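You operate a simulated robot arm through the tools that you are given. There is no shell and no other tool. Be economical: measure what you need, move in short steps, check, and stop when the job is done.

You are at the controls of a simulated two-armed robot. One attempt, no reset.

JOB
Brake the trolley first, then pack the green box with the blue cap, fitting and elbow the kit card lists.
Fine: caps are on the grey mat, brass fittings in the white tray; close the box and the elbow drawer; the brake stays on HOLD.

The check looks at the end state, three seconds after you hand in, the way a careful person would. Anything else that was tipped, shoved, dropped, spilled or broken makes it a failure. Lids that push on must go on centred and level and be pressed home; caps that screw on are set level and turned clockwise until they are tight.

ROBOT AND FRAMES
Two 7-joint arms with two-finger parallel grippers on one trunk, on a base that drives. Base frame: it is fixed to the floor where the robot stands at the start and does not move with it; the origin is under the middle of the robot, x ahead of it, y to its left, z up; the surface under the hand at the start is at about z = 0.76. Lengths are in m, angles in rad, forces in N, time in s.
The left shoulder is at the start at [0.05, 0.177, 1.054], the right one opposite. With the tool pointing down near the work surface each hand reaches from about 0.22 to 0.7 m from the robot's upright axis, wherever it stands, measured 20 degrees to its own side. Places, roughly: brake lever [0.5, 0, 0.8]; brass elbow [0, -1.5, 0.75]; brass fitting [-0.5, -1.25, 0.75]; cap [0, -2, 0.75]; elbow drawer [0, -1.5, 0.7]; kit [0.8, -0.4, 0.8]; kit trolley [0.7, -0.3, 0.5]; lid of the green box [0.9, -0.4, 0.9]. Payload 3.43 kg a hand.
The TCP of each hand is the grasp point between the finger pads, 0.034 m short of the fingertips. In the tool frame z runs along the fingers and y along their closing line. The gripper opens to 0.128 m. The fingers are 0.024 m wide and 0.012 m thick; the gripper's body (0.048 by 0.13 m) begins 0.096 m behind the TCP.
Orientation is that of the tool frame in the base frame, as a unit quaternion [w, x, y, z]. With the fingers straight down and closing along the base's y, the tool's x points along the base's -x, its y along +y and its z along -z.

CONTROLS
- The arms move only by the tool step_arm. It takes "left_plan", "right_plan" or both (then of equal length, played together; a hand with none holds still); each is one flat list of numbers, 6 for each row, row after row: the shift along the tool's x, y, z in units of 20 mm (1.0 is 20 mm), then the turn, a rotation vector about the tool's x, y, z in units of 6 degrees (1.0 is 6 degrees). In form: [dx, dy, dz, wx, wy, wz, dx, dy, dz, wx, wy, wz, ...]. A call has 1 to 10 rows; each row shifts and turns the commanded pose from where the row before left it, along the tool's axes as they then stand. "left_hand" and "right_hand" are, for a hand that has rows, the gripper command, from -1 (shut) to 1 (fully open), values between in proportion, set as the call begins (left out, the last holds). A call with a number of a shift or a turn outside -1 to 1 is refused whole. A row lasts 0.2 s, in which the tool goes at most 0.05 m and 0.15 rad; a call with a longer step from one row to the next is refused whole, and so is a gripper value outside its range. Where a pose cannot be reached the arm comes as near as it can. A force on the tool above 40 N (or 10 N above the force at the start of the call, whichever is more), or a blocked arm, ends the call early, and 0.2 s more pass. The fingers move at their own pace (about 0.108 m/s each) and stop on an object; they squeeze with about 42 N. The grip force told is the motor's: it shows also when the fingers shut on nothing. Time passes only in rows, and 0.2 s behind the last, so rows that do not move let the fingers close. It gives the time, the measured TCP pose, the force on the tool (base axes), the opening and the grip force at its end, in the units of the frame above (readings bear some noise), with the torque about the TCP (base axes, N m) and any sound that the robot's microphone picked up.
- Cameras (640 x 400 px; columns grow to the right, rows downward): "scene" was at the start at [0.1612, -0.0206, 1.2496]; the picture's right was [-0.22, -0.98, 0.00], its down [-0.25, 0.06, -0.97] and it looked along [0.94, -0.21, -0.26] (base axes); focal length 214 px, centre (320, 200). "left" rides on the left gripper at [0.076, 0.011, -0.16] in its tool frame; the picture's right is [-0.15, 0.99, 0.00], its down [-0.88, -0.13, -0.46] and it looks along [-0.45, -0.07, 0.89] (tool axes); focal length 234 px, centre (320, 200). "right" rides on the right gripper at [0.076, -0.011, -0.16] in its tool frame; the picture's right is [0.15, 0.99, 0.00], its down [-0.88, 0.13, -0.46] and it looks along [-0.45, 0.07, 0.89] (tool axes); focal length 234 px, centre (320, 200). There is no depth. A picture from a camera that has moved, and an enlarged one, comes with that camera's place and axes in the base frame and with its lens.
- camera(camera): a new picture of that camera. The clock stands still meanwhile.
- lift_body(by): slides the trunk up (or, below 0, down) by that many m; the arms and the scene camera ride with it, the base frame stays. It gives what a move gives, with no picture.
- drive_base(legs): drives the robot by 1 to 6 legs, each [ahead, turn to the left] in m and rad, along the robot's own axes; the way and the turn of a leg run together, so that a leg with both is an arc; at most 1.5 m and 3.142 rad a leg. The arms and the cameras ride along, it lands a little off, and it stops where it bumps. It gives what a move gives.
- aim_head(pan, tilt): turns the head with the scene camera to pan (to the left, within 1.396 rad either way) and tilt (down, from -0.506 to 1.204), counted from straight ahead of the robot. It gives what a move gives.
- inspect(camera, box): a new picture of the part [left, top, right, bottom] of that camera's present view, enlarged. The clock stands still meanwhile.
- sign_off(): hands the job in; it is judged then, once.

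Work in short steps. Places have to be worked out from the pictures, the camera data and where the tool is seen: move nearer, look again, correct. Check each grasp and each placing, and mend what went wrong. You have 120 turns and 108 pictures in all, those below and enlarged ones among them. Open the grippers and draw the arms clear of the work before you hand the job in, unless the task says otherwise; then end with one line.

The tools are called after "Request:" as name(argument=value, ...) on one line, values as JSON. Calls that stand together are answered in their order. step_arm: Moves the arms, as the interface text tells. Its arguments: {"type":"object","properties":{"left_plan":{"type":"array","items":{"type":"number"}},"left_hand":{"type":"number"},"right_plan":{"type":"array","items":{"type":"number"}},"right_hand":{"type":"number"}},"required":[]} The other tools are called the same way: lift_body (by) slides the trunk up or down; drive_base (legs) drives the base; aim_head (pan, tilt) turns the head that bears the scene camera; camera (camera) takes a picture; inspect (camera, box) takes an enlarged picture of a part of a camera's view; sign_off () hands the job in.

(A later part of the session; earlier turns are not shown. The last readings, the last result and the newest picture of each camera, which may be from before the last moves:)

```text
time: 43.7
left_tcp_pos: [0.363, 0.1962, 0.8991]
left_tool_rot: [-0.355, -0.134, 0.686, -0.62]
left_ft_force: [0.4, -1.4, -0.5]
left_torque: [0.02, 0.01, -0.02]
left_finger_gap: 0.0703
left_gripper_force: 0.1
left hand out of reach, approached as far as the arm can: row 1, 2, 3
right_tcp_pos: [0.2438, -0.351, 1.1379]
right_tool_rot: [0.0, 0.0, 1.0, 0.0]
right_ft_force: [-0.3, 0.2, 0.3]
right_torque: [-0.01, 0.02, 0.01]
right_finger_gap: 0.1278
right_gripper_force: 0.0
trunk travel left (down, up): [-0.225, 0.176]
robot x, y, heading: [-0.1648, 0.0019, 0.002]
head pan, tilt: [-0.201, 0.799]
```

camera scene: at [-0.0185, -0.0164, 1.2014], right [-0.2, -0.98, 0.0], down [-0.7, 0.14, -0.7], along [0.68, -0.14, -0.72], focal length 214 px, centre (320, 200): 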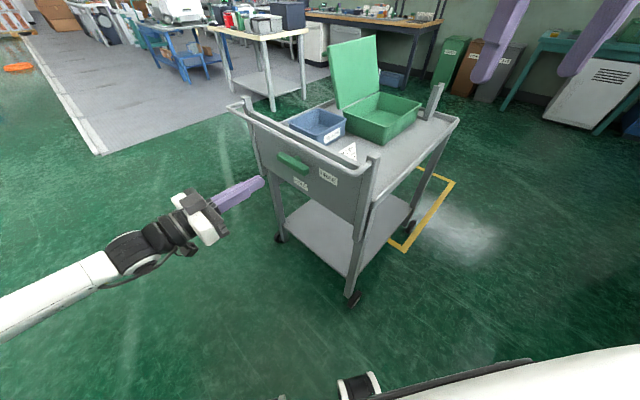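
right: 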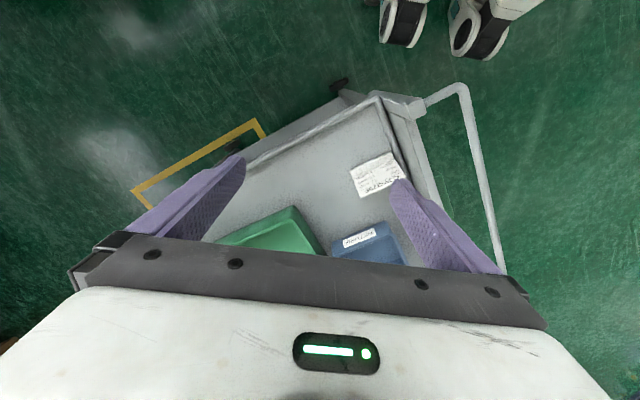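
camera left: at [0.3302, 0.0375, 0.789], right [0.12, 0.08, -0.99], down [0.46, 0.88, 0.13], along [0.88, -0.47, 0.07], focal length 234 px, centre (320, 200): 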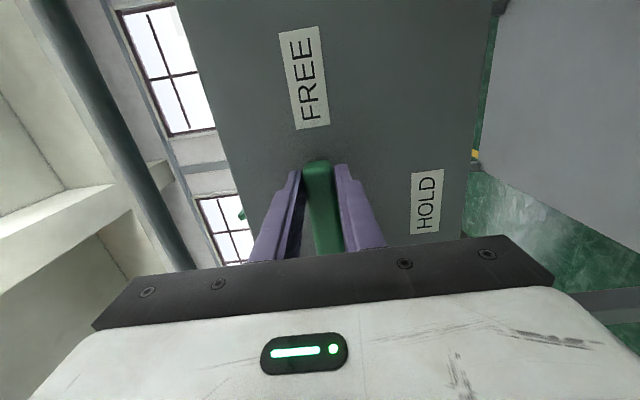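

The wrist roll was short of full unwinding, so I compute the single-axis turn (-0.85, -0.49, 0.18)·93° to tool-down and apply it.

Request:
step_arm(left_plan=[0, 0, 0, -0.83, -0.475, 0.179, 0, 0, 0, -0.83, -0.475, 0.179, 0, 0, 0, -0.83, -0.475, 0.179, 0, 0, 0, -0.83, -0.475, 0.179, 0, 0, 0, -0.83, -0.475, 0.179, 0, 0, 0, -0.83, -0.475, 0.179, 0, 0, 0, -0.83, -0.475, 0.179, 0, 0, 0, -0.83, -0.475, 0.179])

Request:
step_arm(left_plan=[0, 0, 0, -0.83, -0.475, 0.179, 0, 0, 0, -0.83, -0.475, 0.179, 0, 0, 0, -0.83, -0.475, 0.179, 0, 0, 0, -0.83, -0.475, 0.179, 0, 0, 0, -0.83, -0.475, 0.179, 0, 0, 0, -0.83, -0.475, 0.179, 0, 0, 0, -0.83, -0.475, 0.179, 0, 0, 0, -0.83, -0.475, 0.179])

Request:
step_arm(left_plan=[0, 0, -1, 0, 0, 0, 0, 0, -1, 0, 0, 0, 0, 0, -1, 0, 0, 0, 0, 0, -1, 0, 0, 0, 0, 0, -1, 0, 0, 0, 0, 0, -1, 0, 0, 0, 0, 0, -1, 0, 0, 0, 0, 0, -1, 0, 0, 0, 0, 0, -1, 0, 0, 0, 0, 0, -1, 0, 0, 0])

Request:
aim_head(pan=-1.39, tilt=0.4)

Request:
camera(camera="scene")

```text
time: 45.5
left_tcp_pos: [0.3891, 0.1947, 0.9014]
left_tool_rot: [-0.25, -0.092, 0.86, -0.435]
left_ft_force: [1.0, -0.8, 0.3]
left_torque: [0.01, 0.03, -0.04]
left_finger_gap: 0.0701
left_gripper_force: 0.1
left hand out of reach, approached as far as the arm can: row 5, 6, 7, 8
right_tcp_pos: [0.2429, -0.352, 1.1387]
right_tool_rot: [0.0, -0.001, 1.0, -0.001]
right_ft_force: [-0.2, -0.1, 1.0]
right_torque: [-0.03, -0.01, 0.0]
right_finger_gap: 0.1278
right_gripper_force: 0.1
trunk travel left (down, up): [-0.225, 0.176]
robot x, y, heading: [-0.1656, 0.0012, -0.001]
head pan, tilt: [-0.201, 0.799]
```

```text
time: 47.3
left_tcp_pos: [0.3886, 0.1958, 0.9018]
left_tool_rot: [-0.25, -0.092, 0.86, -0.434]
left_ft_force: [-0.6, -0.8, 0.6]
left_torque: [0.04, 0.03, 0.04]
left_finger_gap: 0.0703
left_gripper_force: 0.0
left hand out of reach, approached as far as the arm can: row 1, 2, 3, 4, 5, 6, 7, 8
right_tcp_pos: [0.2425, -0.3504, 1.1382]
right_tool_rot: [0.0, 0.0, 1.0, 0.0]
right_ft_force: [-0.7, -0.3, 0.0]
right_torque: [0.02, 0.02, -0.03]
right_finger_gap: 0.1279
right_gripper_force: 0.1
trunk travel left (down, up): [-0.225, 0.176]
robot x, y, heading: [-0.1643, 0.0002, -0.0]
head pan, tilt: [-0.201, 0.799]
```

```text
time: 49.5
left_tcp_pos: [0.3862, 0.2234, 0.9277]
left_tool_rot: [-0.25, -0.092, 0.86, -0.435]
left_ft_force: [0.2, 0.7, -0.5]
left_torque: [0.01, 0.0, -0.01]
left_finger_gap: 0.0701
left_gripper_force: 0.1
left hand out of reach, approached as far as the arm can: row 1, 2, 3, 4, 5, 6, 7, 8, 9, 10
right_tcp_pos: [0.2426, -0.3511, 1.1383]
right_tool_rot: [0.0, 0.0, 1.0, -0.001]
right_ft_force: [0.0, -0.4, 1.1]
right_torque: [0.0, 0.02, 0.01]
right_finger_gap: 0.1281
right_gripper_force: 0.1
trunk travel left (down, up): [-0.225, 0.176]
robot x, y, heading: [-0.1673, 0.0015, -0.0]
head pan, tilt: [-0.201, 0.799]
```

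```text
time: 50.9
left_tcp_pos: [0.3851, 0.2229, 0.9277]
left_tool_rot: [-0.249, -0.092, 0.861, -0.435]
left_ft_force: [0.7, 0.5, 0.5]
left_torque: [-0.02, -0.02, 0.01]
left_finger_gap: 0.0704
left_gripper_force: 0.1
right_tcp_pos: [0.2423, -0.3517, 1.1383]
right_tool_rot: [0.0, 0.0, 1.0, 0.001]
right_ft_force: [0.7, -0.8, -0.2]
right_torque: [0.02, 0.04, -0.02]
right_finger_gap: 0.1281
right_gripper_force: 0.0
trunk travel left (down, up): [-0.225, 0.176]
robot x, y, heading: [-0.1693, 0.001, 0.008]
head pan, tilt: [-1.389, 0.4]
```

```text
80 pictures are left
camera scene: at [-0.0809, -0.0913, 1.2365], right [-0.98, -0.18, 0.0], down [-0.07, 0.38, -0.92], along [0.17, -0.91, -0.39], focal length 214 px, centre (320, 200)
```

scene: 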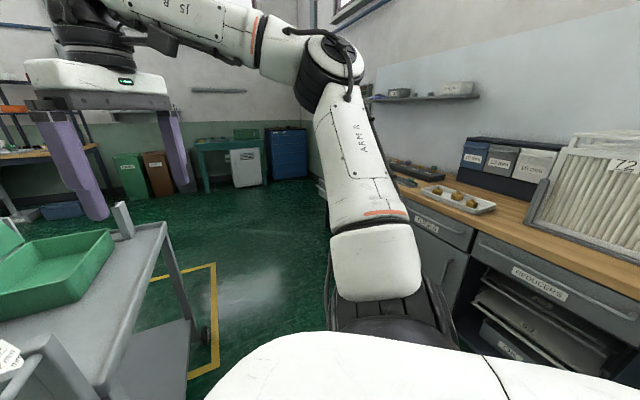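

The left arm is caught at a joint limit because its wrist is still wound. I unwind it towards the earlier panel-facing orientation, which was reachable.

Request:
step_arm(left_plan=[-0.25, -0.25, 0.4, -0.02, -0.6, 0.8, -0.25, -0.25, 0.4, -0.02, -0.6, 0.8, -0.2, -0.2, 0.4, -0.02, -0.6, 0.8, 0, 0, 0, -0.02, -0.6, 0.8, 0, 0, 0, -0.02, -0.6, 0.8])

```text
time: 52.1
left_tcp_pos: [0.4581, 0.202, 0.9196]
left_tool_rot: [-0.019, 0.023, 0.891, -0.453]
left_ft_force: [0.3, 0.0, -0.7]
left_torque: [-0.01, 0.03, 0.03]
left_finger_gap: 0.0704
left_gripper_force: 0.3
left hand out of reach, approached as far as the arm can: row 1, 2, 3, 4, 5
right_tcp_pos: [0.2414, -0.3508, 1.1393]
right_tool_rot: [0.0, 0.0, 1.0, 0.0]
right_ft_force: [-0.4, 0.6, -0.1]
right_torque: [-0.02, -0.01, 0.01]
right_finger_gap: 0.1281
right_gripper_force: 0.0
trunk travel left (down, up): [-0.225, 0.176]
robot x, y, heading: [-0.1687, -0.0033, 0.003]
head pan, tilt: [-1.389, 0.4]
```

It is moving; I continue unwinding.

Request:
step_arm(left_plan=[0, 0, 0, -0.02, -0.6, 0.8, 0, 0, 0, -0.02, -0.6, 0.8, 0, 0, 0, -0.02, -0.6, 0.8, 0, 0, 0, -0.02, -0.6, 0.8, 0, 0, 0, -0.02, -0.6, 0.8, 0, 0, 0, -0.02, -0.6, 0.8, 0, 0, 0, -0.02, -0.6, 0.8, 0, 0, 0, -0.02, -0.6, 0.8])

```text
time: 53.9
left_tcp_pos: [0.4748, 0.2023, 0.9184]
left_tool_rot: [0.349, 0.201, 0.814, -0.417]
left_ft_force: [-0.6, 0.3, -0.5]
left_torque: [0.03, 0.0, -0.01]
left_finger_gap: 0.0704
left_gripper_force: 0.0
left hand out of reach, approached as far as the arm can: row 1, 2
right_tcp_pos: [0.2418, -0.3503, 1.1384]
right_tool_rot: [-0.001, 0.0, 1.0, 0.001]
right_ft_force: [0.0, 0.6, 0.1]
right_torque: [0.0, 0.01, 0.0]
right_finger_gap: 0.128
right_gripper_force: 0.1
trunk travel left (down, up): [-0.225, 0.176]
robot x, y, heading: [-0.1684, 0.0002, -0.003]
head pan, tilt: [-1.389, 0.4]
```

It is reachable again. Now I take the 71° turn to tool-down.

Request:
step_arm(left_plan=[0, 0, 0, -0.71, 0.593, -0.341, 0, 0, 0, -0.71, 0.593, -0.341, 0, 0, 0, -0.71, 0.593, -0.341, 0, 0, 0, -0.71, 0.593, -0.341, 0, 0, 0, -0.71, 0.593, -0.341, 0, 0, 0, -0.71, 0.593, -0.341])

Request:
step_arm(left_plan=[0, 0, 0, -0.71, 0.593, -0.341, 0, 0, 0, -0.71, 0.593, -0.341, 0, 0, 0, -0.71, 0.593, -0.341, 0, 0, 0, -0.71, 0.593, -0.341, 0, 0, 0, -0.71, 0.593, -0.341, 0, 0, 0, -0.71, 0.593, -0.341])

```text
time: 55.3
left_tcp_pos: [0.4789, 0.2005, 0.9148]
left_tool_rot: [0.312, 0.179, 0.855, -0.374]
left_ft_force: [0.2, 0.1, 0.2]
left_torque: [0.04, -0.01, -0.01]
left_finger_gap: 0.0705
left_gripper_force: 0.1
left hand out of reach, approached as far as the arm can: row 2, 3, 4, 5, 6
right_tcp_pos: [0.2424, -0.3512, 1.1382]
right_tool_rot: [0.0, 0.0, 1.0, 0.0]
right_ft_force: [0.2, 1.2, -1.0]
right_torque: [0.02, 0.03, -0.03]
right_finger_gap: 0.1282
right_gripper_force: 0.0
trunk travel left (down, up): [-0.225, 0.176]
robot x, y, heading: [-0.1676, 0.0024, -0.001]
head pan, tilt: [-1.389, 0.4]
```

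```text
time: 56.7
left_tcp_pos: [0.4791, 0.1997, 0.9153]
left_tool_rot: [0.311, 0.178, 0.855, -0.374]
left_ft_force: [-0.4, 0.2, 0.5]
left_torque: [0.03, -0.02, 0.01]
left_finger_gap: 0.0702
left_gripper_force: 0.2
left hand out of reach, approached as far as the arm can: row 1, 2, 3, 4, 5, 6
right_tcp_pos: [0.2432, -0.3514, 1.1383]
right_tool_rot: [0.0, 0.001, 1.0, 0.0]
right_ft_force: [0.0, 0.0, 0.4]
right_torque: [-0.01, 0.02, 0.0]
right_finger_gap: 0.128
right_gripper_force: 0.1
trunk travel left (down, up): [-0.225, 0.176]
robot x, y, heading: [-0.169, 0.0001, 0.005]
head pan, tilt: [-1.389, 0.4]
```

Commands reset to the reached pose, so I retrace the original path: back to the panel-facing pose, along it, then pitch down.

Request:
step_arm(left_plan=[0, 0, 0, 0.09, -0.68, 0.74, 0, 0, 0, 0.09, -0.68, 0.74, 0, 0, 0, 0.09, -0.68, 0.74, 0, 0, 0, 0.09, -0.68, 0.74, 0, 0, 0, 0.09, -0.68, 0.74, 0, 0, 0, 0.09, -0.68, 0.74, 0, 0, 0, 0.09, -0.68, 0.74, 0, 0, 0, 0.09, -0.68, 0.74])

Request:
step_arm(left_plan=[0, -1, 0.2, 0, 0, 0, 0, -1, 0.2, 0, 0, 0, 0, -1, 0.2, 0, 0, 0, 0, -1, 0.2, 0, 0, 0, 0, -1, 0, 0, 0, 0, 0, -1, 0, 0, 0, 0, 0, -1, 0, 0, 0, 0, -0.5, -1, 0, 0, 0, 0, -1, -0.5, 0, 0, 0, 0, -1, -0.5, 0, 0, 0, 0])

Request:
step_arm(left_plan=[-1, -1, 0, 0, 0, 0, -1, -1, 0, 0, 0, 0, -1, -1, 0, 0, 0, 0, -1, -1, 0, 0, 0, 0, -1, -1, 0, 0, 0, 0, 0, -1, 0, 0, 0, 0])

Request:
step_arm(left_plan=[0, 0, 0, 0, 1, 0, 0, 0, 0, 0, 1, 0, 0, 0, 0, 0, 1, 0, 0, 0, 0, 0, 1, 0, 0, 0, 0, 0, 1, 0, 0, 0, 0, 0, 1, 0, 0, 0, 0, 0, 1, 0, 0, 0, 0, 0, 1, 0])

```text
time: 58.5
left_tcp_pos: [0.4793, 0.2004, 0.9165]
left_tool_rot: [0.627, 0.328, 0.626, -0.328]
left_ft_force: [-0.3, -0.6, -1.0]
left_torque: [0.01, 0.0, 0.0]
left_finger_gap: 0.0704
left_gripper_force: 0.0
right_tcp_pos: [0.2425, -0.3516, 1.1383]
right_tool_rot: [0.0, 0.0, 1.0, 0.0]
right_ft_force: [-0.5, -0.2, -0.2]
right_torque: [0.0, 0.0, 0.01]
right_finger_gap: 0.1279
right_gripper_force: 0.1
trunk travel left (down, up): [-0.225, 0.176]
robot x, y, heading: [-0.1697, -0.0021, -0.001]
head pan, tilt: [-1.389, 0.4]
```

```text
time: 60.7
left_tcp_pos: [0.34, 0.0838, 0.9656]
left_tool_rot: [0.626, 0.328, 0.627, -0.329]
left_ft_force: [-0.6, -0.6, 0.1]
left_torque: [0.0, 0.01, 0.04]
left_finger_gap: 0.0707
left_gripper_force: 0.1
right_tcp_pos: [0.2424, -0.3516, 1.1387]
right_tool_rot: [-0.001, 0.0, 1.0, 0.0]
right_ft_force: [-1.1, 0.1, -0.4]
right_torque: [-0.03, -0.02, -0.01]
right_finger_gap: 0.1279
right_gripper_force: 0.2
trunk travel left (down, up): [-0.225, 0.176]
robot x, y, heading: [-0.1656, -0.0019, 0.002]
head pan, tilt: [-1.389, 0.4]
```

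```text
time: 62.1
left_tcp_pos: [0.2421, 0.0147, 1.0656]
left_tool_rot: [0.626, 0.328, 0.626, -0.328]
left_ft_force: [0.0, -0.2, 0.4]
left_torque: [0.0, -0.02, -0.03]
left_finger_gap: 0.0704
left_gripper_force: 0.1
right_tcp_pos: [0.2416, -0.3512, 1.1385]
right_tool_rot: [0.0, 0.0, 1.0, 0.001]
right_ft_force: [-0.5, 0.6, -0.5]
right_torque: [-0.04, 0.01, -0.02]
right_finger_gap: 0.1278
right_gripper_force: 0.2
trunk travel left (down, up): [-0.225, 0.176]
robot x, y, heading: [-0.1669, 0.0052, -0.002]
head pan, tilt: [-1.389, 0.4]
```

```text
time: 63.9
left_tcp_pos: [0.2426, 0.0157, 1.0657]
left_tool_rot: [0.316, 0.434, 0.828, -0.165]
left_ft_force: [-0.1, 0.0, 0.5]
left_torque: [0.0, -0.02, -0.02]
left_finger_gap: 0.0703
left_gripper_force: 0.1
right_tcp_pos: [0.2433, -0.3504, 1.1391]
right_tool_rot: [0.0, 0.001, 1.0, 0.0]
right_ft_force: [0.1, -0.2, -0.3]
right_torque: [-0.01, 0.0, -0.01]
right_finger_gap: 0.1279
right_gripper_force: 0.1
trunk travel left (down, up): [-0.225, 0.176]
robot x, y, heading: [-0.1668, 0.0008, 0.002]
head pan, tilt: [-1.389, 0.4]
```

Unwinding works. I finish the pitch and yaw, and raise the hand.

Request:
step_arm(left_plan=[0, 0, 0, 0, 1, 0, 0, 0, 0, 0, 1, 0, 0, 0, 0, 0, 1, 0, 0, 0, 0, 0, 1, 0, 0, 0, 0, 0, 1, 0, 0, 0, 0, 0, 1, 0, 0, 0, 0, 0, 1, 0])

Request:
step_arm(left_plan=[0, 0, -1, 0, 0, -1, 0, 0, -1, 0, 0, -1, 0, 0, -1, 0, 0, -1, 0, 0, -1, 0, 0, -1, 0, 0, -1, 0, 0, -1, 0, 0, -1, 0, 0, -1, 0, 0, -1, 0, 0, -1, 0, 0, -1, 0, 0, -1, 0, 0, 0, 0, 0, -1, 0, 0, 0, 0, 0, -0.2])

Request:
inspect(camera="scene", box=[350, 120, 640, 301])

```text
time: 65.5
left_tcp_pos: [0.241, 0.0143, 1.0649]
left_tool_rot: [-0.001, 0.464, 0.886, 0.0]
left_ft_force: [-0.3, 0.1, 0.3]
left_torque: [-0.02, -0.04, 0.0]
left_finger_gap: 0.0704
left_gripper_force: 0.1
right_tcp_pos: [0.2427, -0.3524, 1.1379]
right_tool_rot: [0.0, 0.0, 1.0, 0.0]
right_ft_force: [0.1, 0.6, 0.3]
right_torque: [-0.04, -0.01, -0.02]
right_finger_gap: 0.1281
right_gripper_force: 0.2
trunk travel left (down, up): [-0.225, 0.176]
robot x, y, heading: [-0.1677, 0.0035, -0.003]
head pan, tilt: [-1.389, 0.4]
```

```text
time: 67.7
left_tcp_pos: [0.2422, 0.0179, 1.2265]
left_tool_rot: [0.0, 0.0, 1.0, 0.0]
left_ft_force: [-0.8, 0.9, 0.1]
left_torque: [0.0, -0.03, -0.01]
left_finger_gap: 0.0704
left_gripper_force: 0.1
right_tcp_pos: [0.2413, -0.3515, 1.14]
right_tool_rot: [0.0, 0.0, 1.0, 0.0]
right_ft_force: [0.3, -1.1, 0.0]
right_torque: [-0.02, -0.02, 0.01]
right_finger_gap: 0.1282
right_gripper_force: 0.1
trunk travel left (down, up): [-0.225, 0.176]
robot x, y, heading: [-0.1677, -0.0009, 0.0]
head pan, tilt: [-1.389, 0.4]
```

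```text
2.21 times, centred on (495, 210) of scene
camera zoom: at [-0.081, -0.0914, 1.2366], right [-0.98, -0.18, 0.0], down [-0.07, 0.38, -0.92], along [0.17, -0.91, -0.39], focal length 473 px, centre (-66, 177)
```

zoom: 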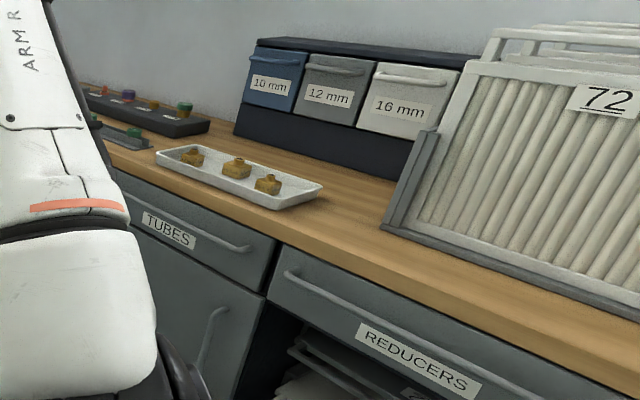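

The bench runs diagonally to the right-rear: tray with fittings, drawers labelled TUBES and REDUCERS, bins in 10, 12 and 16 mm. I drive towards its middle, face it, and look.

Request:
drive_base(legs=[[0, -1.29], [1.05, 0], [0, -1.066]])

Request:
aim_head(pan=0, tilt=0.55)

Request:
camera(camera="scene")

```text
time: 79.2
left_tcp_pos: [-0.1701, -1.3204, 1.2252]
left_tool_rot: [0.001, 0.928, 0.372, 0.0]
left_ft_force: [-0.1, -0.1, 0.2]
left_torque: [-0.04, 0.0, -0.02]
left_finger_gap: 0.0705
left_gripper_force: 0.0
right_tcp_pos: [-0.4237, -1.0543, 1.1386]
right_tool_rot: [0.0, 0.928, 0.372, 0.001]
right_ft_force: [-0.8, 0.1, -0.7]
right_torque: [-0.01, 0.0, 0.0]
right_finger_gap: 0.1278
right_gripper_force: 0.0
trunk travel left (down, up): [-0.225, 0.176]
robot x, y, heading: [0.1156, -1.0271, -2.379]
head pan, tilt: [-1.389, 0.4]
```

```text
time: 80.7
left_tcp_pos: [-0.1687, -1.3209, 1.2254]
left_tool_rot: [0.0, 0.928, 0.371, 0.0]
left_ft_force: [0.8, 0.1, -0.2]
left_torque: [-0.01, 0.01, -0.01]
left_finger_gap: 0.0704
left_gripper_force: 0.1
right_tcp_pos: [-0.4227, -1.0543, 1.1371]
right_tool_rot: [-0.001, 0.928, 0.372, -0.001]
right_ft_force: [0.1, -0.1, -0.4]
right_torque: [0.03, 0.01, 0.0]
right_finger_gap: 0.1281
right_gripper_force: 0.1
trunk travel left (down, up): [-0.225, 0.176]
robot x, y, heading: [0.1135, -1.0237, -2.377]
head pan, tilt: [0.0, 0.55]
```

```text
78 pictures are left
camera scene: at [0.0004, -1.1363, 1.2228], right [-0.69, 0.72, 0.0], down [0.38, 0.36, -0.85], along [-0.62, -0.59, -0.52], focal length 214 px, centre (320, 200)
```

scene: 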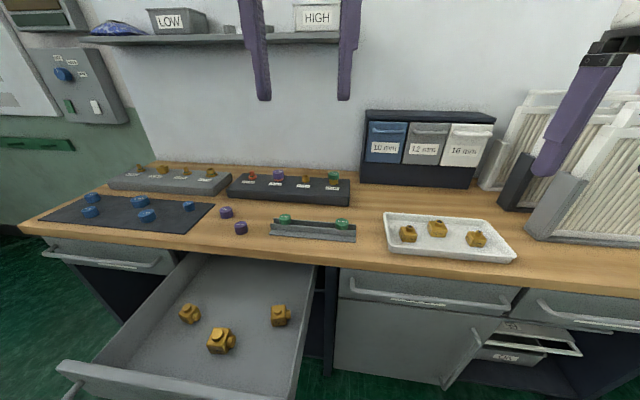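

The full bench is visible: blue caps on the mat, fittings in the tray, elbows in the open drawer, and labelled reference racks. I zoom in.

Request:
inspect(camera="scene", box=[30, 150, 250, 287])

Request:
inspect(camera="scene", box=[220, 155, 520, 275])

Request:
inspect(camera="scene", box=[130, 260, 350, 397])

```text
2.91 times, centred on (140, 218) of scene
camera zoom: at [0.0004, -1.1363, 1.2228], right [-0.69, 0.72, 0.0], down [0.38, 0.36, -0.85], along [-0.62, -0.59, -0.52], focal length 624 px, centre (844, 146)
```

zoom: 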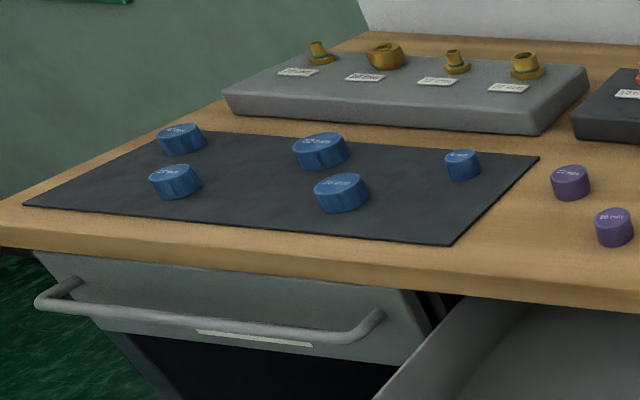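

```text
2.13 times, centred on (370, 215) of scene
camera zoom: at [0.0004, -1.1363, 1.2228], right [-0.69, 0.72, 0.0], down [0.38, 0.36, -0.85], along [-0.62, -0.59, -0.52], focal length 458 px, centre (213, 168)
```

zoom: 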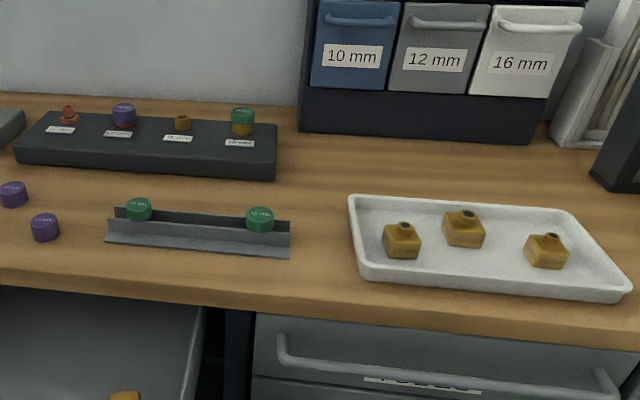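

```text
2.91 times, centred on (240, 328) of scene
camera zoom: at [0.0004, -1.1363, 1.2228], right [-0.69, 0.72, 0.0], down [0.38, 0.36, -0.85], along [-0.62, -0.59, -0.52], focal length 624 px, centre (553, -174)
```

zoom: 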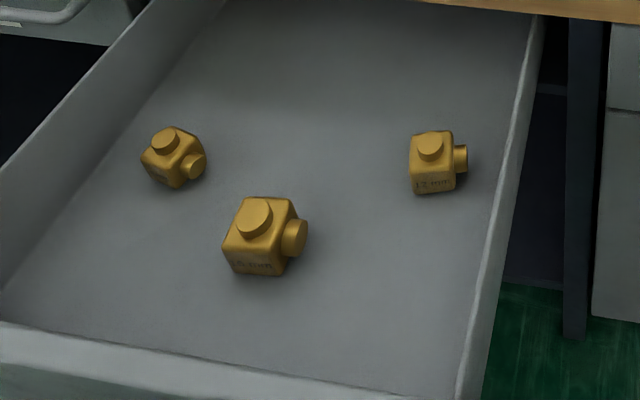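

The parts carry engraved sizes. I zoom tightly on each group.

Request:
inspect(camera="scene", box=[75, 188, 155, 228])

Request:
inspect(camera="scene", box=[125, 188, 205, 228])

Request:
inspect(camera="scene", box=[395, 215, 495, 255])

Request:
inspect(camera="scene", box=[170, 295, 250, 360])

```text
8.00 times, centred on (115, 208) of scene
camera zoom: at [0.0004, -1.1363, 1.2228], right [-0.69, 0.72, 0.0], down [0.38, 0.36, -0.85], along [-0.62, -0.59, -0.52], focal length 1716 px, centre (1960, 136)
```

zoom: 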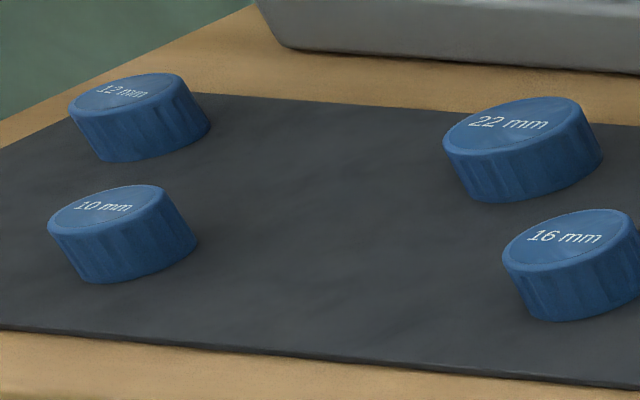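

```text
8.00 times, centred on (165, 208) of scene
camera zoom: at [0.0004, -1.1363, 1.2228], right [-0.69, 0.72, 0.0], down [0.38, 0.36, -0.85], along [-0.62, -0.59, -0.52], focal length 1716 px, centre (1560, 136)
```

zoom: 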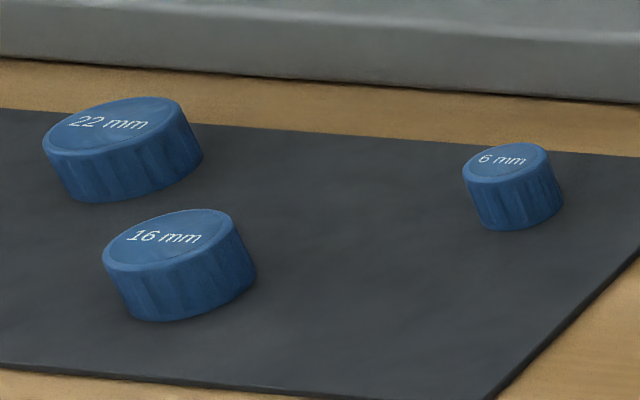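

```text
6.40 times, centred on (445, 235) of scene
camera zoom: at [0.0004, -1.1363, 1.2228], right [-0.69, 0.72, 0.0], down [0.38, 0.36, -0.85], along [-0.62, -0.59, -0.52], focal length 1373 px, centre (-480, -24)
```

zoom: 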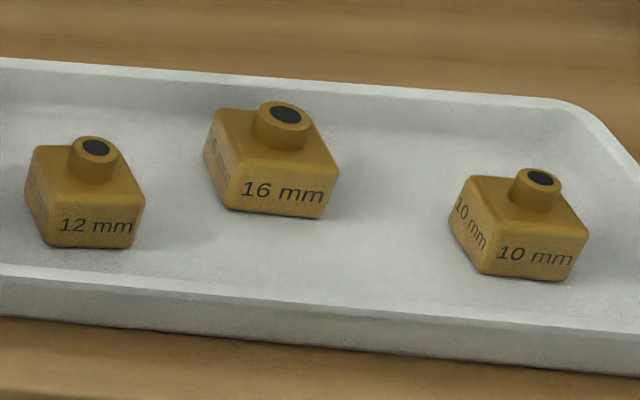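

```text
6.15 times, centred on (210, 328) of scene
camera zoom: at [0.0004, -1.1363, 1.2228], right [-0.69, 0.72, 0.0], down [0.38, 0.36, -0.85], along [-0.62, -0.59, -0.52], focal length 1320 px, centre (997, -585)
```

zoom: 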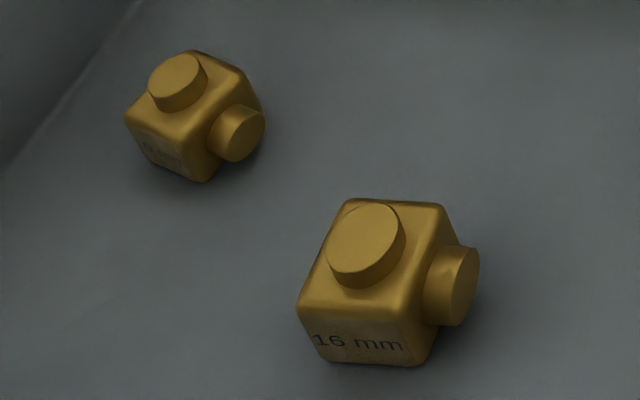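

Targets: the 22 mm cap (rear, middle of the mat), the 16 mm fitting (middle of the tray), the 16 mm elbow (front in the drawer). The elbow is within left-hand reach now, near (-0.02, -1.48), so I move above it.

Request:
step_arm(left_plan=[0, 1, 0.8, 0, 0, 0, 0, 1, 0.8, 0, 0, 0, 0, 1, 0.8, 0, 0, 0, 0, 1, 0.8, 0, 0, 0, 0, 1, 0.8, 0, 0, 0, 0, 1, 0.8, 0, 0, 0, 0, 1, 0.8, 0, 0, 0, 0, 1, 0.8, 0, 0, 0, 0, 1, 0.8, 0, 0, 0, 0, 1, 0.8, 0, 0, 0], left_hand=1)

Request:
camera(camera="left")

```text
time: 82.9
left_tcp_pos: [-0.0304, -1.4672, 1.0662]
left_tool_rot: [-0.001, 0.929, 0.371, -0.001]
left_ft_force: [-0.3, 0.0, -0.5]
left_torque: [-0.03, -0.01, -0.01]
left_finger_gap: 0.1282
left_gripper_force: 0.1
right_tcp_pos: [-0.423, -1.0554, 1.138]
right_tool_rot: [-0.001, 0.928, 0.372, 0.0]
right_ft_force: [-0.1, -0.4, 0.0]
right_torque: [-0.01, -0.02, 0.03]
right_finger_gap: 0.1281
right_gripper_force: 0.1
trunk travel left (down, up): [-0.225, 0.176]
robot x, y, heading: [0.1162, -1.0249, -2.381]
head pan, tilt: [0.0, 0.55]
```

```text
70 pictures are left
camera left: at [0.0319, -1.4209, 1.226], right [0.58, -0.82, 0.0], down [-0.73, -0.51, 0.46], along [-0.37, -0.26, -0.89], focal length 234 px, centre (320, 200)
```

left: 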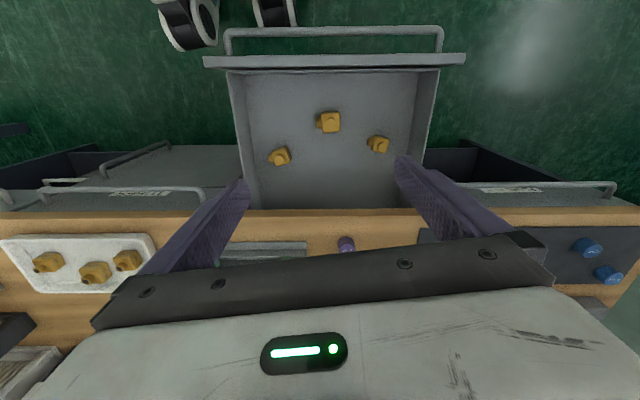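

Both cameras agree on the elbow at (-0.023, -1.485, 0.677). I zoom to see its orientation.

Request:
inspect(camera="left", box=[260, 90, 400, 178])

```text
4.55 times, centred on (330, 134) of left
camera zoom: at [0.0319, -1.4209, 1.226], right [0.58, -0.82, 0.0], down [-0.73, -0.51, 0.46], along [-0.37, -0.26, -0.89], focal length 1064 px, centre (274, 500)
```

zoom: 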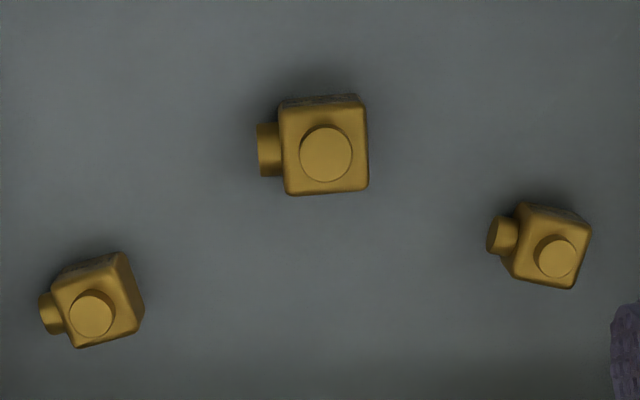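

The cube faces align so that I should close along the depth direction, clear of the side boss. I roll the hand -85° while descending above the elbow.

Request:
step_arm(left_plan=[-0.35, 0.9, 0.7, 0, 0, 0, 0, 0, 1, 0, 0, -1, 0, 0, 1, 0, 0, -1, 0, 0, 1, 0, 0, -1, 0, 0, 1, 0, 0, -1, 0, 0, 1, 0, 0, -1, 0, 0, 1, 0, 0, -1, 0, 0, 1, 0, 0, -1, 0, 0, 1, 0, 0, -1, 0, 0, 1, 0, 0, -1])

Request:
step_arm(left_plan=[0, 0, 0, 0, 0, -1, 0, 0, 0, 0, 0, -1, 0, 0, 0, 0, 0, -1, 0, 0, 0, 0, 0, -1, 0, 0, 0, 0, 0, -1, 0, 0, 0, 0, 0, -0.2])

Request:
camera(camera="left")

```text
time: 85.1
left_tcp_pos: [-0.0228, -1.4837, 0.8717]
left_tool_rot: [0.001, 0.658, 0.753, 0.0]
left_ft_force: [0.5, -0.5, -0.4]
left_torque: [-0.04, -0.03, -0.04]
left_finger_gap: 0.128
left_gripper_force: 0.0
right_tcp_pos: [-0.4237, -1.0557, 1.1384]
right_tool_rot: [0.0, 0.929, 0.371, 0.0]
right_ft_force: [0.6, 0.0, -0.4]
right_torque: [-0.01, 0.02, 0.0]
right_finger_gap: 0.1278
right_gripper_force: 0.0
trunk travel left (down, up): [-0.225, 0.176]
robot x, y, heading: [0.1179, -1.0252, -2.378]
head pan, tilt: [0.0, 0.55]
```

```text
time: 86.5
left_tcp_pos: [-0.023, -1.4838, 0.8718]
left_tool_rot: [0.0, 0.431, 0.902, 0.0]
left_ft_force: [-0.5, 0.0, -0.4]
left_torque: [0.03, 0.03, -0.02]
left_finger_gap: 0.128
left_gripper_force: 0.0
right_tcp_pos: [-0.423, -1.0545, 1.1399]
right_tool_rot: [0.0, 0.928, 0.371, 0.0]
right_ft_force: [0.1, 0.7, 0.2]
right_torque: [0.02, -0.04, 0.01]
right_finger_gap: 0.1279
right_gripper_force: 0.1
trunk travel left (down, up): [-0.225, 0.176]
robot x, y, heading: [0.1165, -1.0266, -2.38]
head pan, tilt: [0.0, 0.55]
```

```text
68 pictures are left
camera left: at [-0.0618, -1.4162, 1.0327], right [0.86, 0.51, 0.0], down [0.45, -0.77, 0.46], along [0.23, -0.39, -0.89], focal length 234 px, centre (320, 200)
```

left: 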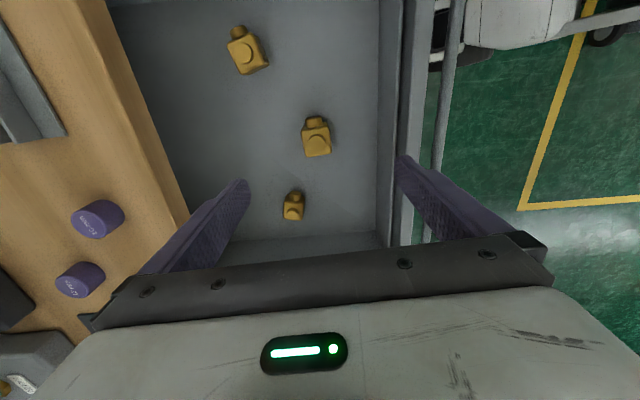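

The elbow is centred under the hand. I narrow the opening and descend.

Request:
step_arm(left_plan=[0, 0, 1, 0, 0, 0, 0, 0, 1, 0, 0, 0, 0, 0, 1, 0, 0, 0, 0, 0, 1, 0, 0, 0, 0, 0, 1, 0, 0, 0, 0, 0, 1, 0, 0, 0], left_hand=0.4)

Request:
camera(camera="left")

```text
time: 87.9
left_tcp_pos: [-0.0223, -1.4848, 0.7526]
left_tool_rot: [0.0, 0.432, 0.902, 0.0]
left_ft_force: [-0.3, -0.1, 0.3]
left_torque: [-0.01, -0.03, 0.0]
left_finger_gap: 0.0895
left_gripper_force: 0.1
right_tcp_pos: [-0.4235, -1.0539, 1.1375]
right_tool_rot: [0.0, 0.928, 0.372, 0.0]
right_ft_force: [1.1, 0.0, 0.2]
right_torque: [-0.03, 0.0, 0.01]
right_finger_gap: 0.128
right_gripper_force: 0.1
trunk travel left (down, up): [-0.225, 0.176]
robot x, y, heading: [0.118, -1.027, -2.376]
head pan, tilt: [0.0, 0.55]
```

```text
67 pictures are left
camera left: at [-0.0613, -1.417, 0.9115], right [0.86, 0.51, 0.0], down [0.45, -0.77, 0.46], along [0.23, -0.39, -0.89], focal length 234 px, centre (320, 200)
```

left: 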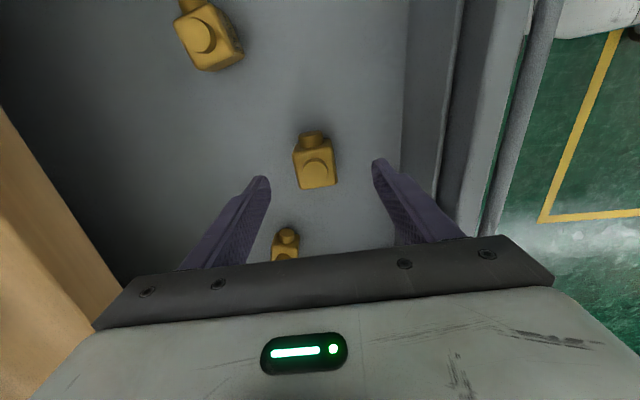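

The elbow lies between the fingers. I finish the descent and close.

Request:
step_arm(left_plan=[0, 0, 1, 0, 0, 0, 0, 0, 1, 0, 0, 0, 0, 0, 0.7, 0, 0, 0])

Request:
step_arm(left_plan=[0, 0, 0, 0, 0, 0, 0, 0, 0, 0, 0, 0, 0, 0, 0, 0, 0, 0], left_hand=-1)

Request:
step_arm(left_plan=[0, 0, -1, 0, 0, 0, 0, 0, -1, 0, 0, 0, 0, 0, -1, 0, 0, 0, 0, 0, -1, 0, 0, 0])

Request:
camera(camera="left")

```text
time: 88.7
left_tcp_pos: [-0.023, -1.4824, 0.6981]
left_tool_rot: [0.0, 0.432, 0.902, 0.0]
left_ft_force: [1.0, 0.0, 0.7]
left_torque: [0.0, 0.03, 0.0]
left_finger_gap: 0.0899
left_gripper_force: 0.0
right_tcp_pos: [-0.4233, -1.0544, 1.1373]
right_tool_rot: [0.0, 0.928, 0.372, 0.0]
right_ft_force: [-0.8, -0.4, 0.5]
right_torque: [0.04, -0.02, 0.04]
right_finger_gap: 0.1279
right_gripper_force: 0.0
trunk travel left (down, up): [-0.225, 0.176]
robot x, y, heading: [0.1151, -1.0247, -2.38]
head pan, tilt: [0.0, 0.55]
```

```text
time: 89.5
left_tcp_pos: [-0.0227, -1.4822, 0.699]
left_tool_rot: [0.0, 0.431, 0.902, 0.0]
left_ft_force: [1.3, -0.3, 0.6]
left_torque: [-0.05, 0.09, 0.03]
left_finger_gap: 0.0424
left_gripper_force: 42.2
right_tcp_pos: [-0.4233, -1.0541, 1.1386]
right_tool_rot: [0.001, 0.929, 0.371, 0.001]
right_ft_force: [-0.9, 0.5, 0.0]
right_torque: [0.01, -0.01, 0.01]
right_finger_gap: 0.1279
right_gripper_force: 0.0
trunk travel left (down, up): [-0.225, 0.176]
robot x, y, heading: [0.115, -1.0259, -2.379]
head pan, tilt: [0.0, 0.55]
```

```text
time: 90.5
left_tcp_pos: [-0.0242, -1.483, 0.7771]
left_tool_rot: [0.0, 0.432, 0.902, -0.001]
left_ft_force: [0.5, 0.6, 0.2]
left_torque: [-0.01, 0.02, -0.01]
left_finger_gap: 0.0
left_gripper_force: 32.7
right_tcp_pos: [-0.4228, -1.0547, 1.1388]
right_tool_rot: [0.0, 0.929, 0.371, -0.001]
right_ft_force: [-0.5, 0.1, 0.2]
right_torque: [0.02, -0.03, 0.0]
right_finger_gap: 0.1281
right_gripper_force: 0.0
trunk travel left (down, up): [-0.225, 0.176]
robot x, y, heading: [0.1142, -1.0273, -2.379]
head pan, tilt: [0.0, 0.55]
```

```text
66 pictures are left
camera left: at [-0.0615, -1.4153, 0.9374], right [0.86, 0.51, 0.0], down [0.45, -0.77, 0.46], along [0.23, -0.39, -0.89], focal length 234 px, centre (320, 200)
```

left: 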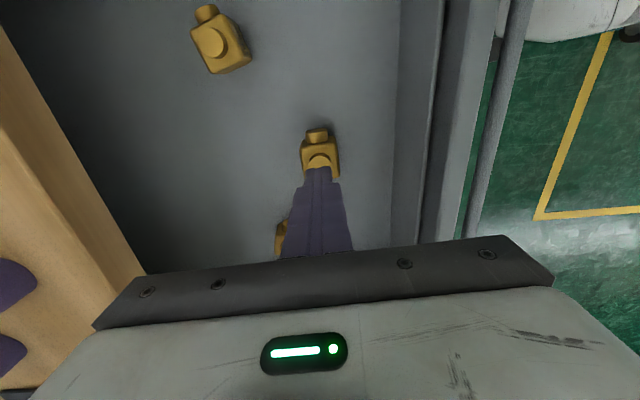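

The fingers held only the rounded top edge and slipped off. The part sits lower and 8 mm aside, still upright. I reopen, shift, and go about 20 mm deeper.

Request:
step_arm(left_plan=[-0.4, 0, 0, 0, 0, 0, 0, 0, 0, 0, 0, 0, 0, 0, 0, 0, 0, 0, 0, 0, 0, 0, 0, 0, 0, 0, 1, 0, 0, 0, 0, 0, 1, 0, 0, 0, 0, 0, 1, 0, 0, 0, 0, 0, 1, 0, 0, 0, 0, 0, 0.5, 0, 0, 0, 0, 0, 0.5, 0, 0, 0], left_hand=0.4)

Request:
camera(camera="left")

Request:
inspect(camera="scene", box=[130, 260, 330, 397])

```text
time: 92.7
left_tcp_pos: [-0.0189, -1.4904, 0.678]
left_tool_rot: [0.0, 0.432, 0.902, 0.0]
left_ft_force: [0.6, 0.4, -0.1]
left_torque: [0.04, 0.01, 0.0]
left_finger_gap: 0.0896
left_gripper_force: 0.1
right_tcp_pos: [-0.4238, -1.0536, 1.1389]
right_tool_rot: [-0.001, 0.929, 0.371, 0.0]
right_ft_force: [0.3, -0.1, -1.0]
right_torque: [0.02, -0.02, 0.01]
right_finger_gap: 0.1279
right_gripper_force: 0.0
trunk travel left (down, up): [-0.225, 0.176]
robot x, y, heading: [0.1158, -1.0262, -2.379]
head pan, tilt: [0.0, 0.55]
```

```text
65 pictures are left
camera left: at [-0.0569, -1.4223, 0.8385], right [0.86, 0.51, 0.0], down [0.45, -0.77, 0.46], along [0.23, -0.39, -0.89], focal length 234 px, centre (320, 200)
```

left: 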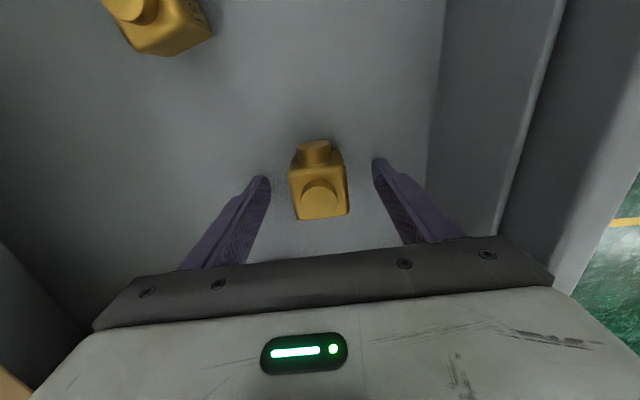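

```text
2.92 times, centred on (230, 328) of scene
camera zoom: at [0.0005, -1.1363, 1.2228], right [-0.69, 0.72, 0.0], down [0.38, 0.36, -0.85], along [-0.62, -0.59, -0.52], focal length 626 px, centre (583, -175)
```

zoom: 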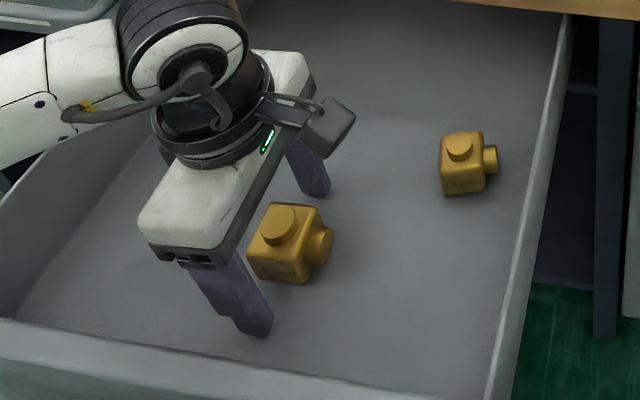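

Centred now. I lower another 9 mm, close gently and lift a little to test.

Request:
step_arm(left_plan=[0, 0, 0.2, 0, 0, 0, 0, 0, 0.25, 0, 0, 0])

Request:
step_arm(left_plan=[0, 0, 0, 0, 0, 0, 0, 0, 0, 0, 0, 0, 0, 0, 0, 0, 0, 0], left_hand=-1)

Request:
step_arm(left_plan=[0, 0, -0.5, 0, 0, 0, 0, 0, -1, 0, 0, 0, 0, 0, -1, 0, 0, 0, 0, 0, -1, 0, 0, 0, 0, 0, -1, 0, 0, 0, 0, 0, -1, 0, 0, 0])

Request:
camera(camera="left")

```text
time: 93.4
left_tcp_pos: [-0.0223, -1.4919, 0.6761]
left_tool_rot: [-0.004, 0.432, 0.902, -0.007]
left_ft_force: [-0.1, 0.2, 16.9]
left_torque: [0.52, -0.74, -0.01]
left_finger_gap: 0.0892
left_gripper_force: 0.0
right_tcp_pos: [-0.4223, -1.0538, 1.1379]
right_tool_rot: [0.001, 0.928, 0.372, 0.0]
right_ft_force: [0.6, -0.8, -0.1]
right_torque: [0.02, -0.03, -0.03]
right_finger_gap: 0.1279
right_gripper_force: 0.1
trunk travel left (down, up): [-0.225, 0.176]
robot x, y, heading: [0.1122, -1.0241, -2.379]
head pan, tilt: [0.0, 0.55]
stopped in row 2 (left hand): the force on the tool passed its limit at 42 N (the readings are from after the stop); the commanded pose is now the measured one
```

```text
time: 94.2
left_tcp_pos: [-0.0216, -1.4917, 0.6762]
left_tool_rot: [-0.004, 0.432, 0.902, -0.006]
left_ft_force: [-3.5, 4.9, 26.5]
left_torque: [0.75, -0.24, 0.19]
left_finger_gap: 0.0428
left_gripper_force: 42.1
right_tcp_pos: [-0.4231, -1.0522, 1.1389]
right_tool_rot: [0.001, 0.928, 0.372, -0.001]
right_ft_force: [0.5, 0.1, 0.3]
right_torque: [-0.02, 0.01, -0.03]
right_finger_gap: 0.128
right_gripper_force: 0.0
trunk travel left (down, up): [-0.225, 0.176]
robot x, y, heading: [0.1148, -1.022, -2.385]
head pan, tilt: [0.0, 0.55]
```

```text
time: 95.6
left_tcp_pos: [-0.0196, -1.4925, 0.7829]
left_tool_rot: [-0.003, 0.433, 0.902, -0.004]
left_ft_force: [-0.3, -1.2, -2.6]
left_torque: [-0.04, 0.04, 0.02]
left_finger_gap: 0.043
left_gripper_force: 42.1
right_tcp_pos: [-0.4237, -1.0542, 1.1392]
right_tool_rot: [0.0, 0.928, 0.372, 0.0]
right_ft_force: [-0.4, -0.5, 0.8]
right_torque: [0.02, 0.01, 0.0]
right_finger_gap: 0.1281
right_gripper_force: 0.0
trunk travel left (down, up): [-0.225, 0.176]
robot x, y, heading: [0.1137, -1.0274, -2.386]
head pan, tilt: [0.0, 0.55]
```

```text
63 pictures are left
camera left: at [-0.0569, -1.4238, 0.9436], right [0.86, 0.51, -0.01], down [0.45, -0.77, 0.46], along [0.22, -0.4, -0.89], focal length 234 px, centre (320, 200)
```

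left: 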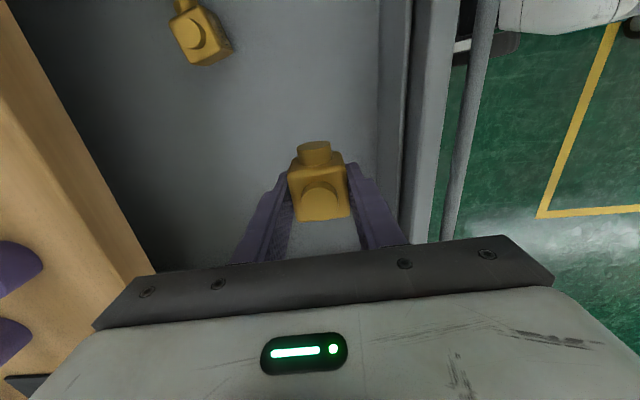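

The elbow is held (gap 43 mm, lifted). I raise it and move the left hand aside, then back the base off 0.2 m so the right hand can push the drawer shut.

Request:
step_arm(left_plan=[0, 0, -1, 0, 0, 0, 0, 0, -1, 0, 0, 0, 0, 0, -1, 0, 0, 0, 0, 0, -1, 0, 0, 0, 0, 0, -1, 0, 0, 0, 0, 0, -1, 0, 0, 0, 0, 0, -1, 0, 0, 0, -1, 0, -1, 0, 0, 0, -1, 0, -1, 0, 0, 0, -1, 0, -1, 0, 0, 0])

Request:
step_arm(left_plan=[-1, 0, -1, 0, 0, 0, -1, 0, -1, 0, 0, 0, -1, 0, -1, 0, 0, 0, -1, 0, -1, 0, 0, 0, -1, 0, -1, 0, 0, 0])

Request:
drive_base(legs=[[-0.2, 0]])

Request:
step_arm(right_plan=[0, 1, 0, 0, 0, 0, 0, 1, 0, 0, 0, 0, 0, 1, 0, 0, 0, 0, 0, 1, 0, 0, 0, 0, 0, 1, 0, 0, 0, 0, 0, 1, 0.5, 0, 0, 0, 0, 1, 1, 0, 0, 0, 0, 1, 1, 0, 0, 0, 0, 1, 1, 0, 0, 0, 0, 1, 1, 0, 0, 0], right_hand=-1)

Request:
aim_head(pan=0.3, tilt=0.75)

Request:
camera(camera="scene")

```text
time: 97.8
left_tcp_pos: [0.0203, -1.5366, 0.9825]
left_tool_rot: [-0.002, 0.431, 0.902, -0.004]
left_ft_force: [-0.1, 0.4, -3.4]
left_torque: [-0.02, -0.02, -0.03]
left_finger_gap: 0.0428
left_gripper_force: 42.0
right_tcp_pos: [-0.4233, -1.0555, 1.1383]
right_tool_rot: [-0.001, 0.928, 0.372, -0.001]
right_ft_force: [0.2, 0.7, -0.2]
right_torque: [0.01, 0.01, -0.01]
right_finger_gap: 0.1281
right_gripper_force: 0.0
trunk travel left (down, up): [-0.225, 0.176]
robot x, y, heading: [0.1151, -1.0241, -2.383]
head pan, tilt: [0.0, 0.55]
```

```text
time: 99.0
left_tcp_pos: [0.0824, -1.6138, 1.0846]
left_tool_rot: [-0.004, 0.432, 0.902, -0.004]
left_ft_force: [-0.6, 0.1, -3.2]
left_torque: [-0.01, 0.0, 0.01]
left_finger_gap: 0.0429
left_gripper_force: 42.6
right_tcp_pos: [-0.424, -1.0549, 1.1397]
right_tool_rot: [0.001, 0.928, 0.372, 0.0]
right_ft_force: [0.8, -0.3, -0.7]
right_torque: [-0.01, 0.0, 0.05]
right_finger_gap: 0.128
right_gripper_force: 0.1
trunk travel left (down, up): [-0.225, 0.176]
robot x, y, heading: [0.1156, -1.0247, -2.378]
head pan, tilt: [0.0, 0.55]
```

```text
time: 100.5
left_tcp_pos: [0.2234, -1.4781, 1.084]
left_tool_rot: [-0.003, 0.434, 0.901, -0.004]
left_ft_force: [0.1, 0.1, -2.4]
left_torque: [0.02, -0.01, 0.02]
left_finger_gap: 0.0428
left_gripper_force: 41.9
right_tcp_pos: [-0.2806, -0.9178, 1.1395]
right_tool_rot: [0.0, 0.929, 0.37, 0.0]
right_ft_force: [-0.5, -0.7, 0.2]
right_torque: [-0.01, 0.05, -0.02]
right_finger_gap: 0.1281
right_gripper_force: 0.1
trunk travel left (down, up): [-0.225, 0.176]
robot x, y, heading: [0.2555, -0.8939, -2.381]
head pan, tilt: [0.0, 0.55]
```

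```text
time: 102.8
left_tcp_pos: [0.2216, -1.4783, 1.0841]
left_tool_rot: [-0.003, 0.433, 0.901, -0.003]
left_ft_force: [0.8, -0.2, -3.7]
left_torque: [-0.04, 0.03, -0.03]
left_finger_gap: 0.0427
left_gripper_force: 42.0
right_tcp_pos: [-0.1443, -1.0633, 1.0482]
right_tool_rot: [0.0, 0.929, 0.37, 0.0]
right_ft_force: [0.5, 0.0, -0.8]
right_torque: [0.0, 0.0, 0.03]
right_finger_gap: 0.0001
right_gripper_force: 33.4
trunk travel left (down, up): [-0.225, 0.176]
robot x, y, heading: [0.2548, -0.8864, -2.388]
head pan, tilt: [0.0, 0.55]
```

```text
time: 103.5
left_tcp_pos: [0.222, -1.4784, 1.083]
left_tool_rot: [-0.003, 0.434, 0.901, -0.003]
left_ft_force: [0.3, -0.4, -3.3]
left_torque: [-0.03, -0.03, 0.0]
left_finger_gap: 0.0429
left_gripper_force: 42.1
right_tcp_pos: [-0.1455, -1.0629, 1.0478]
right_tool_rot: [0.0, 0.929, 0.371, 0.0]
right_ft_force: [0.3, -1.5, 0.3]
right_torque: [0.0, 0.01, -0.02]
right_finger_gap: 0.0
right_gripper_force: 32.8
trunk travel left (down, up): [-0.225, 0.176]
robot x, y, heading: [0.2591, -0.8915, -2.38]
head pan, tilt: [0.3, 0.75]
```

```text
62 pictures are left
camera scene: at [0.1668, -1.0116, 1.2054], right [-0.87, 0.49, 0.0], down [0.33, 0.59, -0.73], along [-0.36, -0.64, -0.68], focal length 214 px, centre (320, 200)
```

scene: 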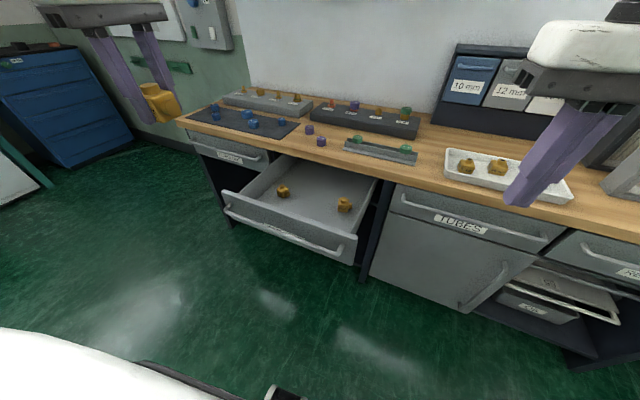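

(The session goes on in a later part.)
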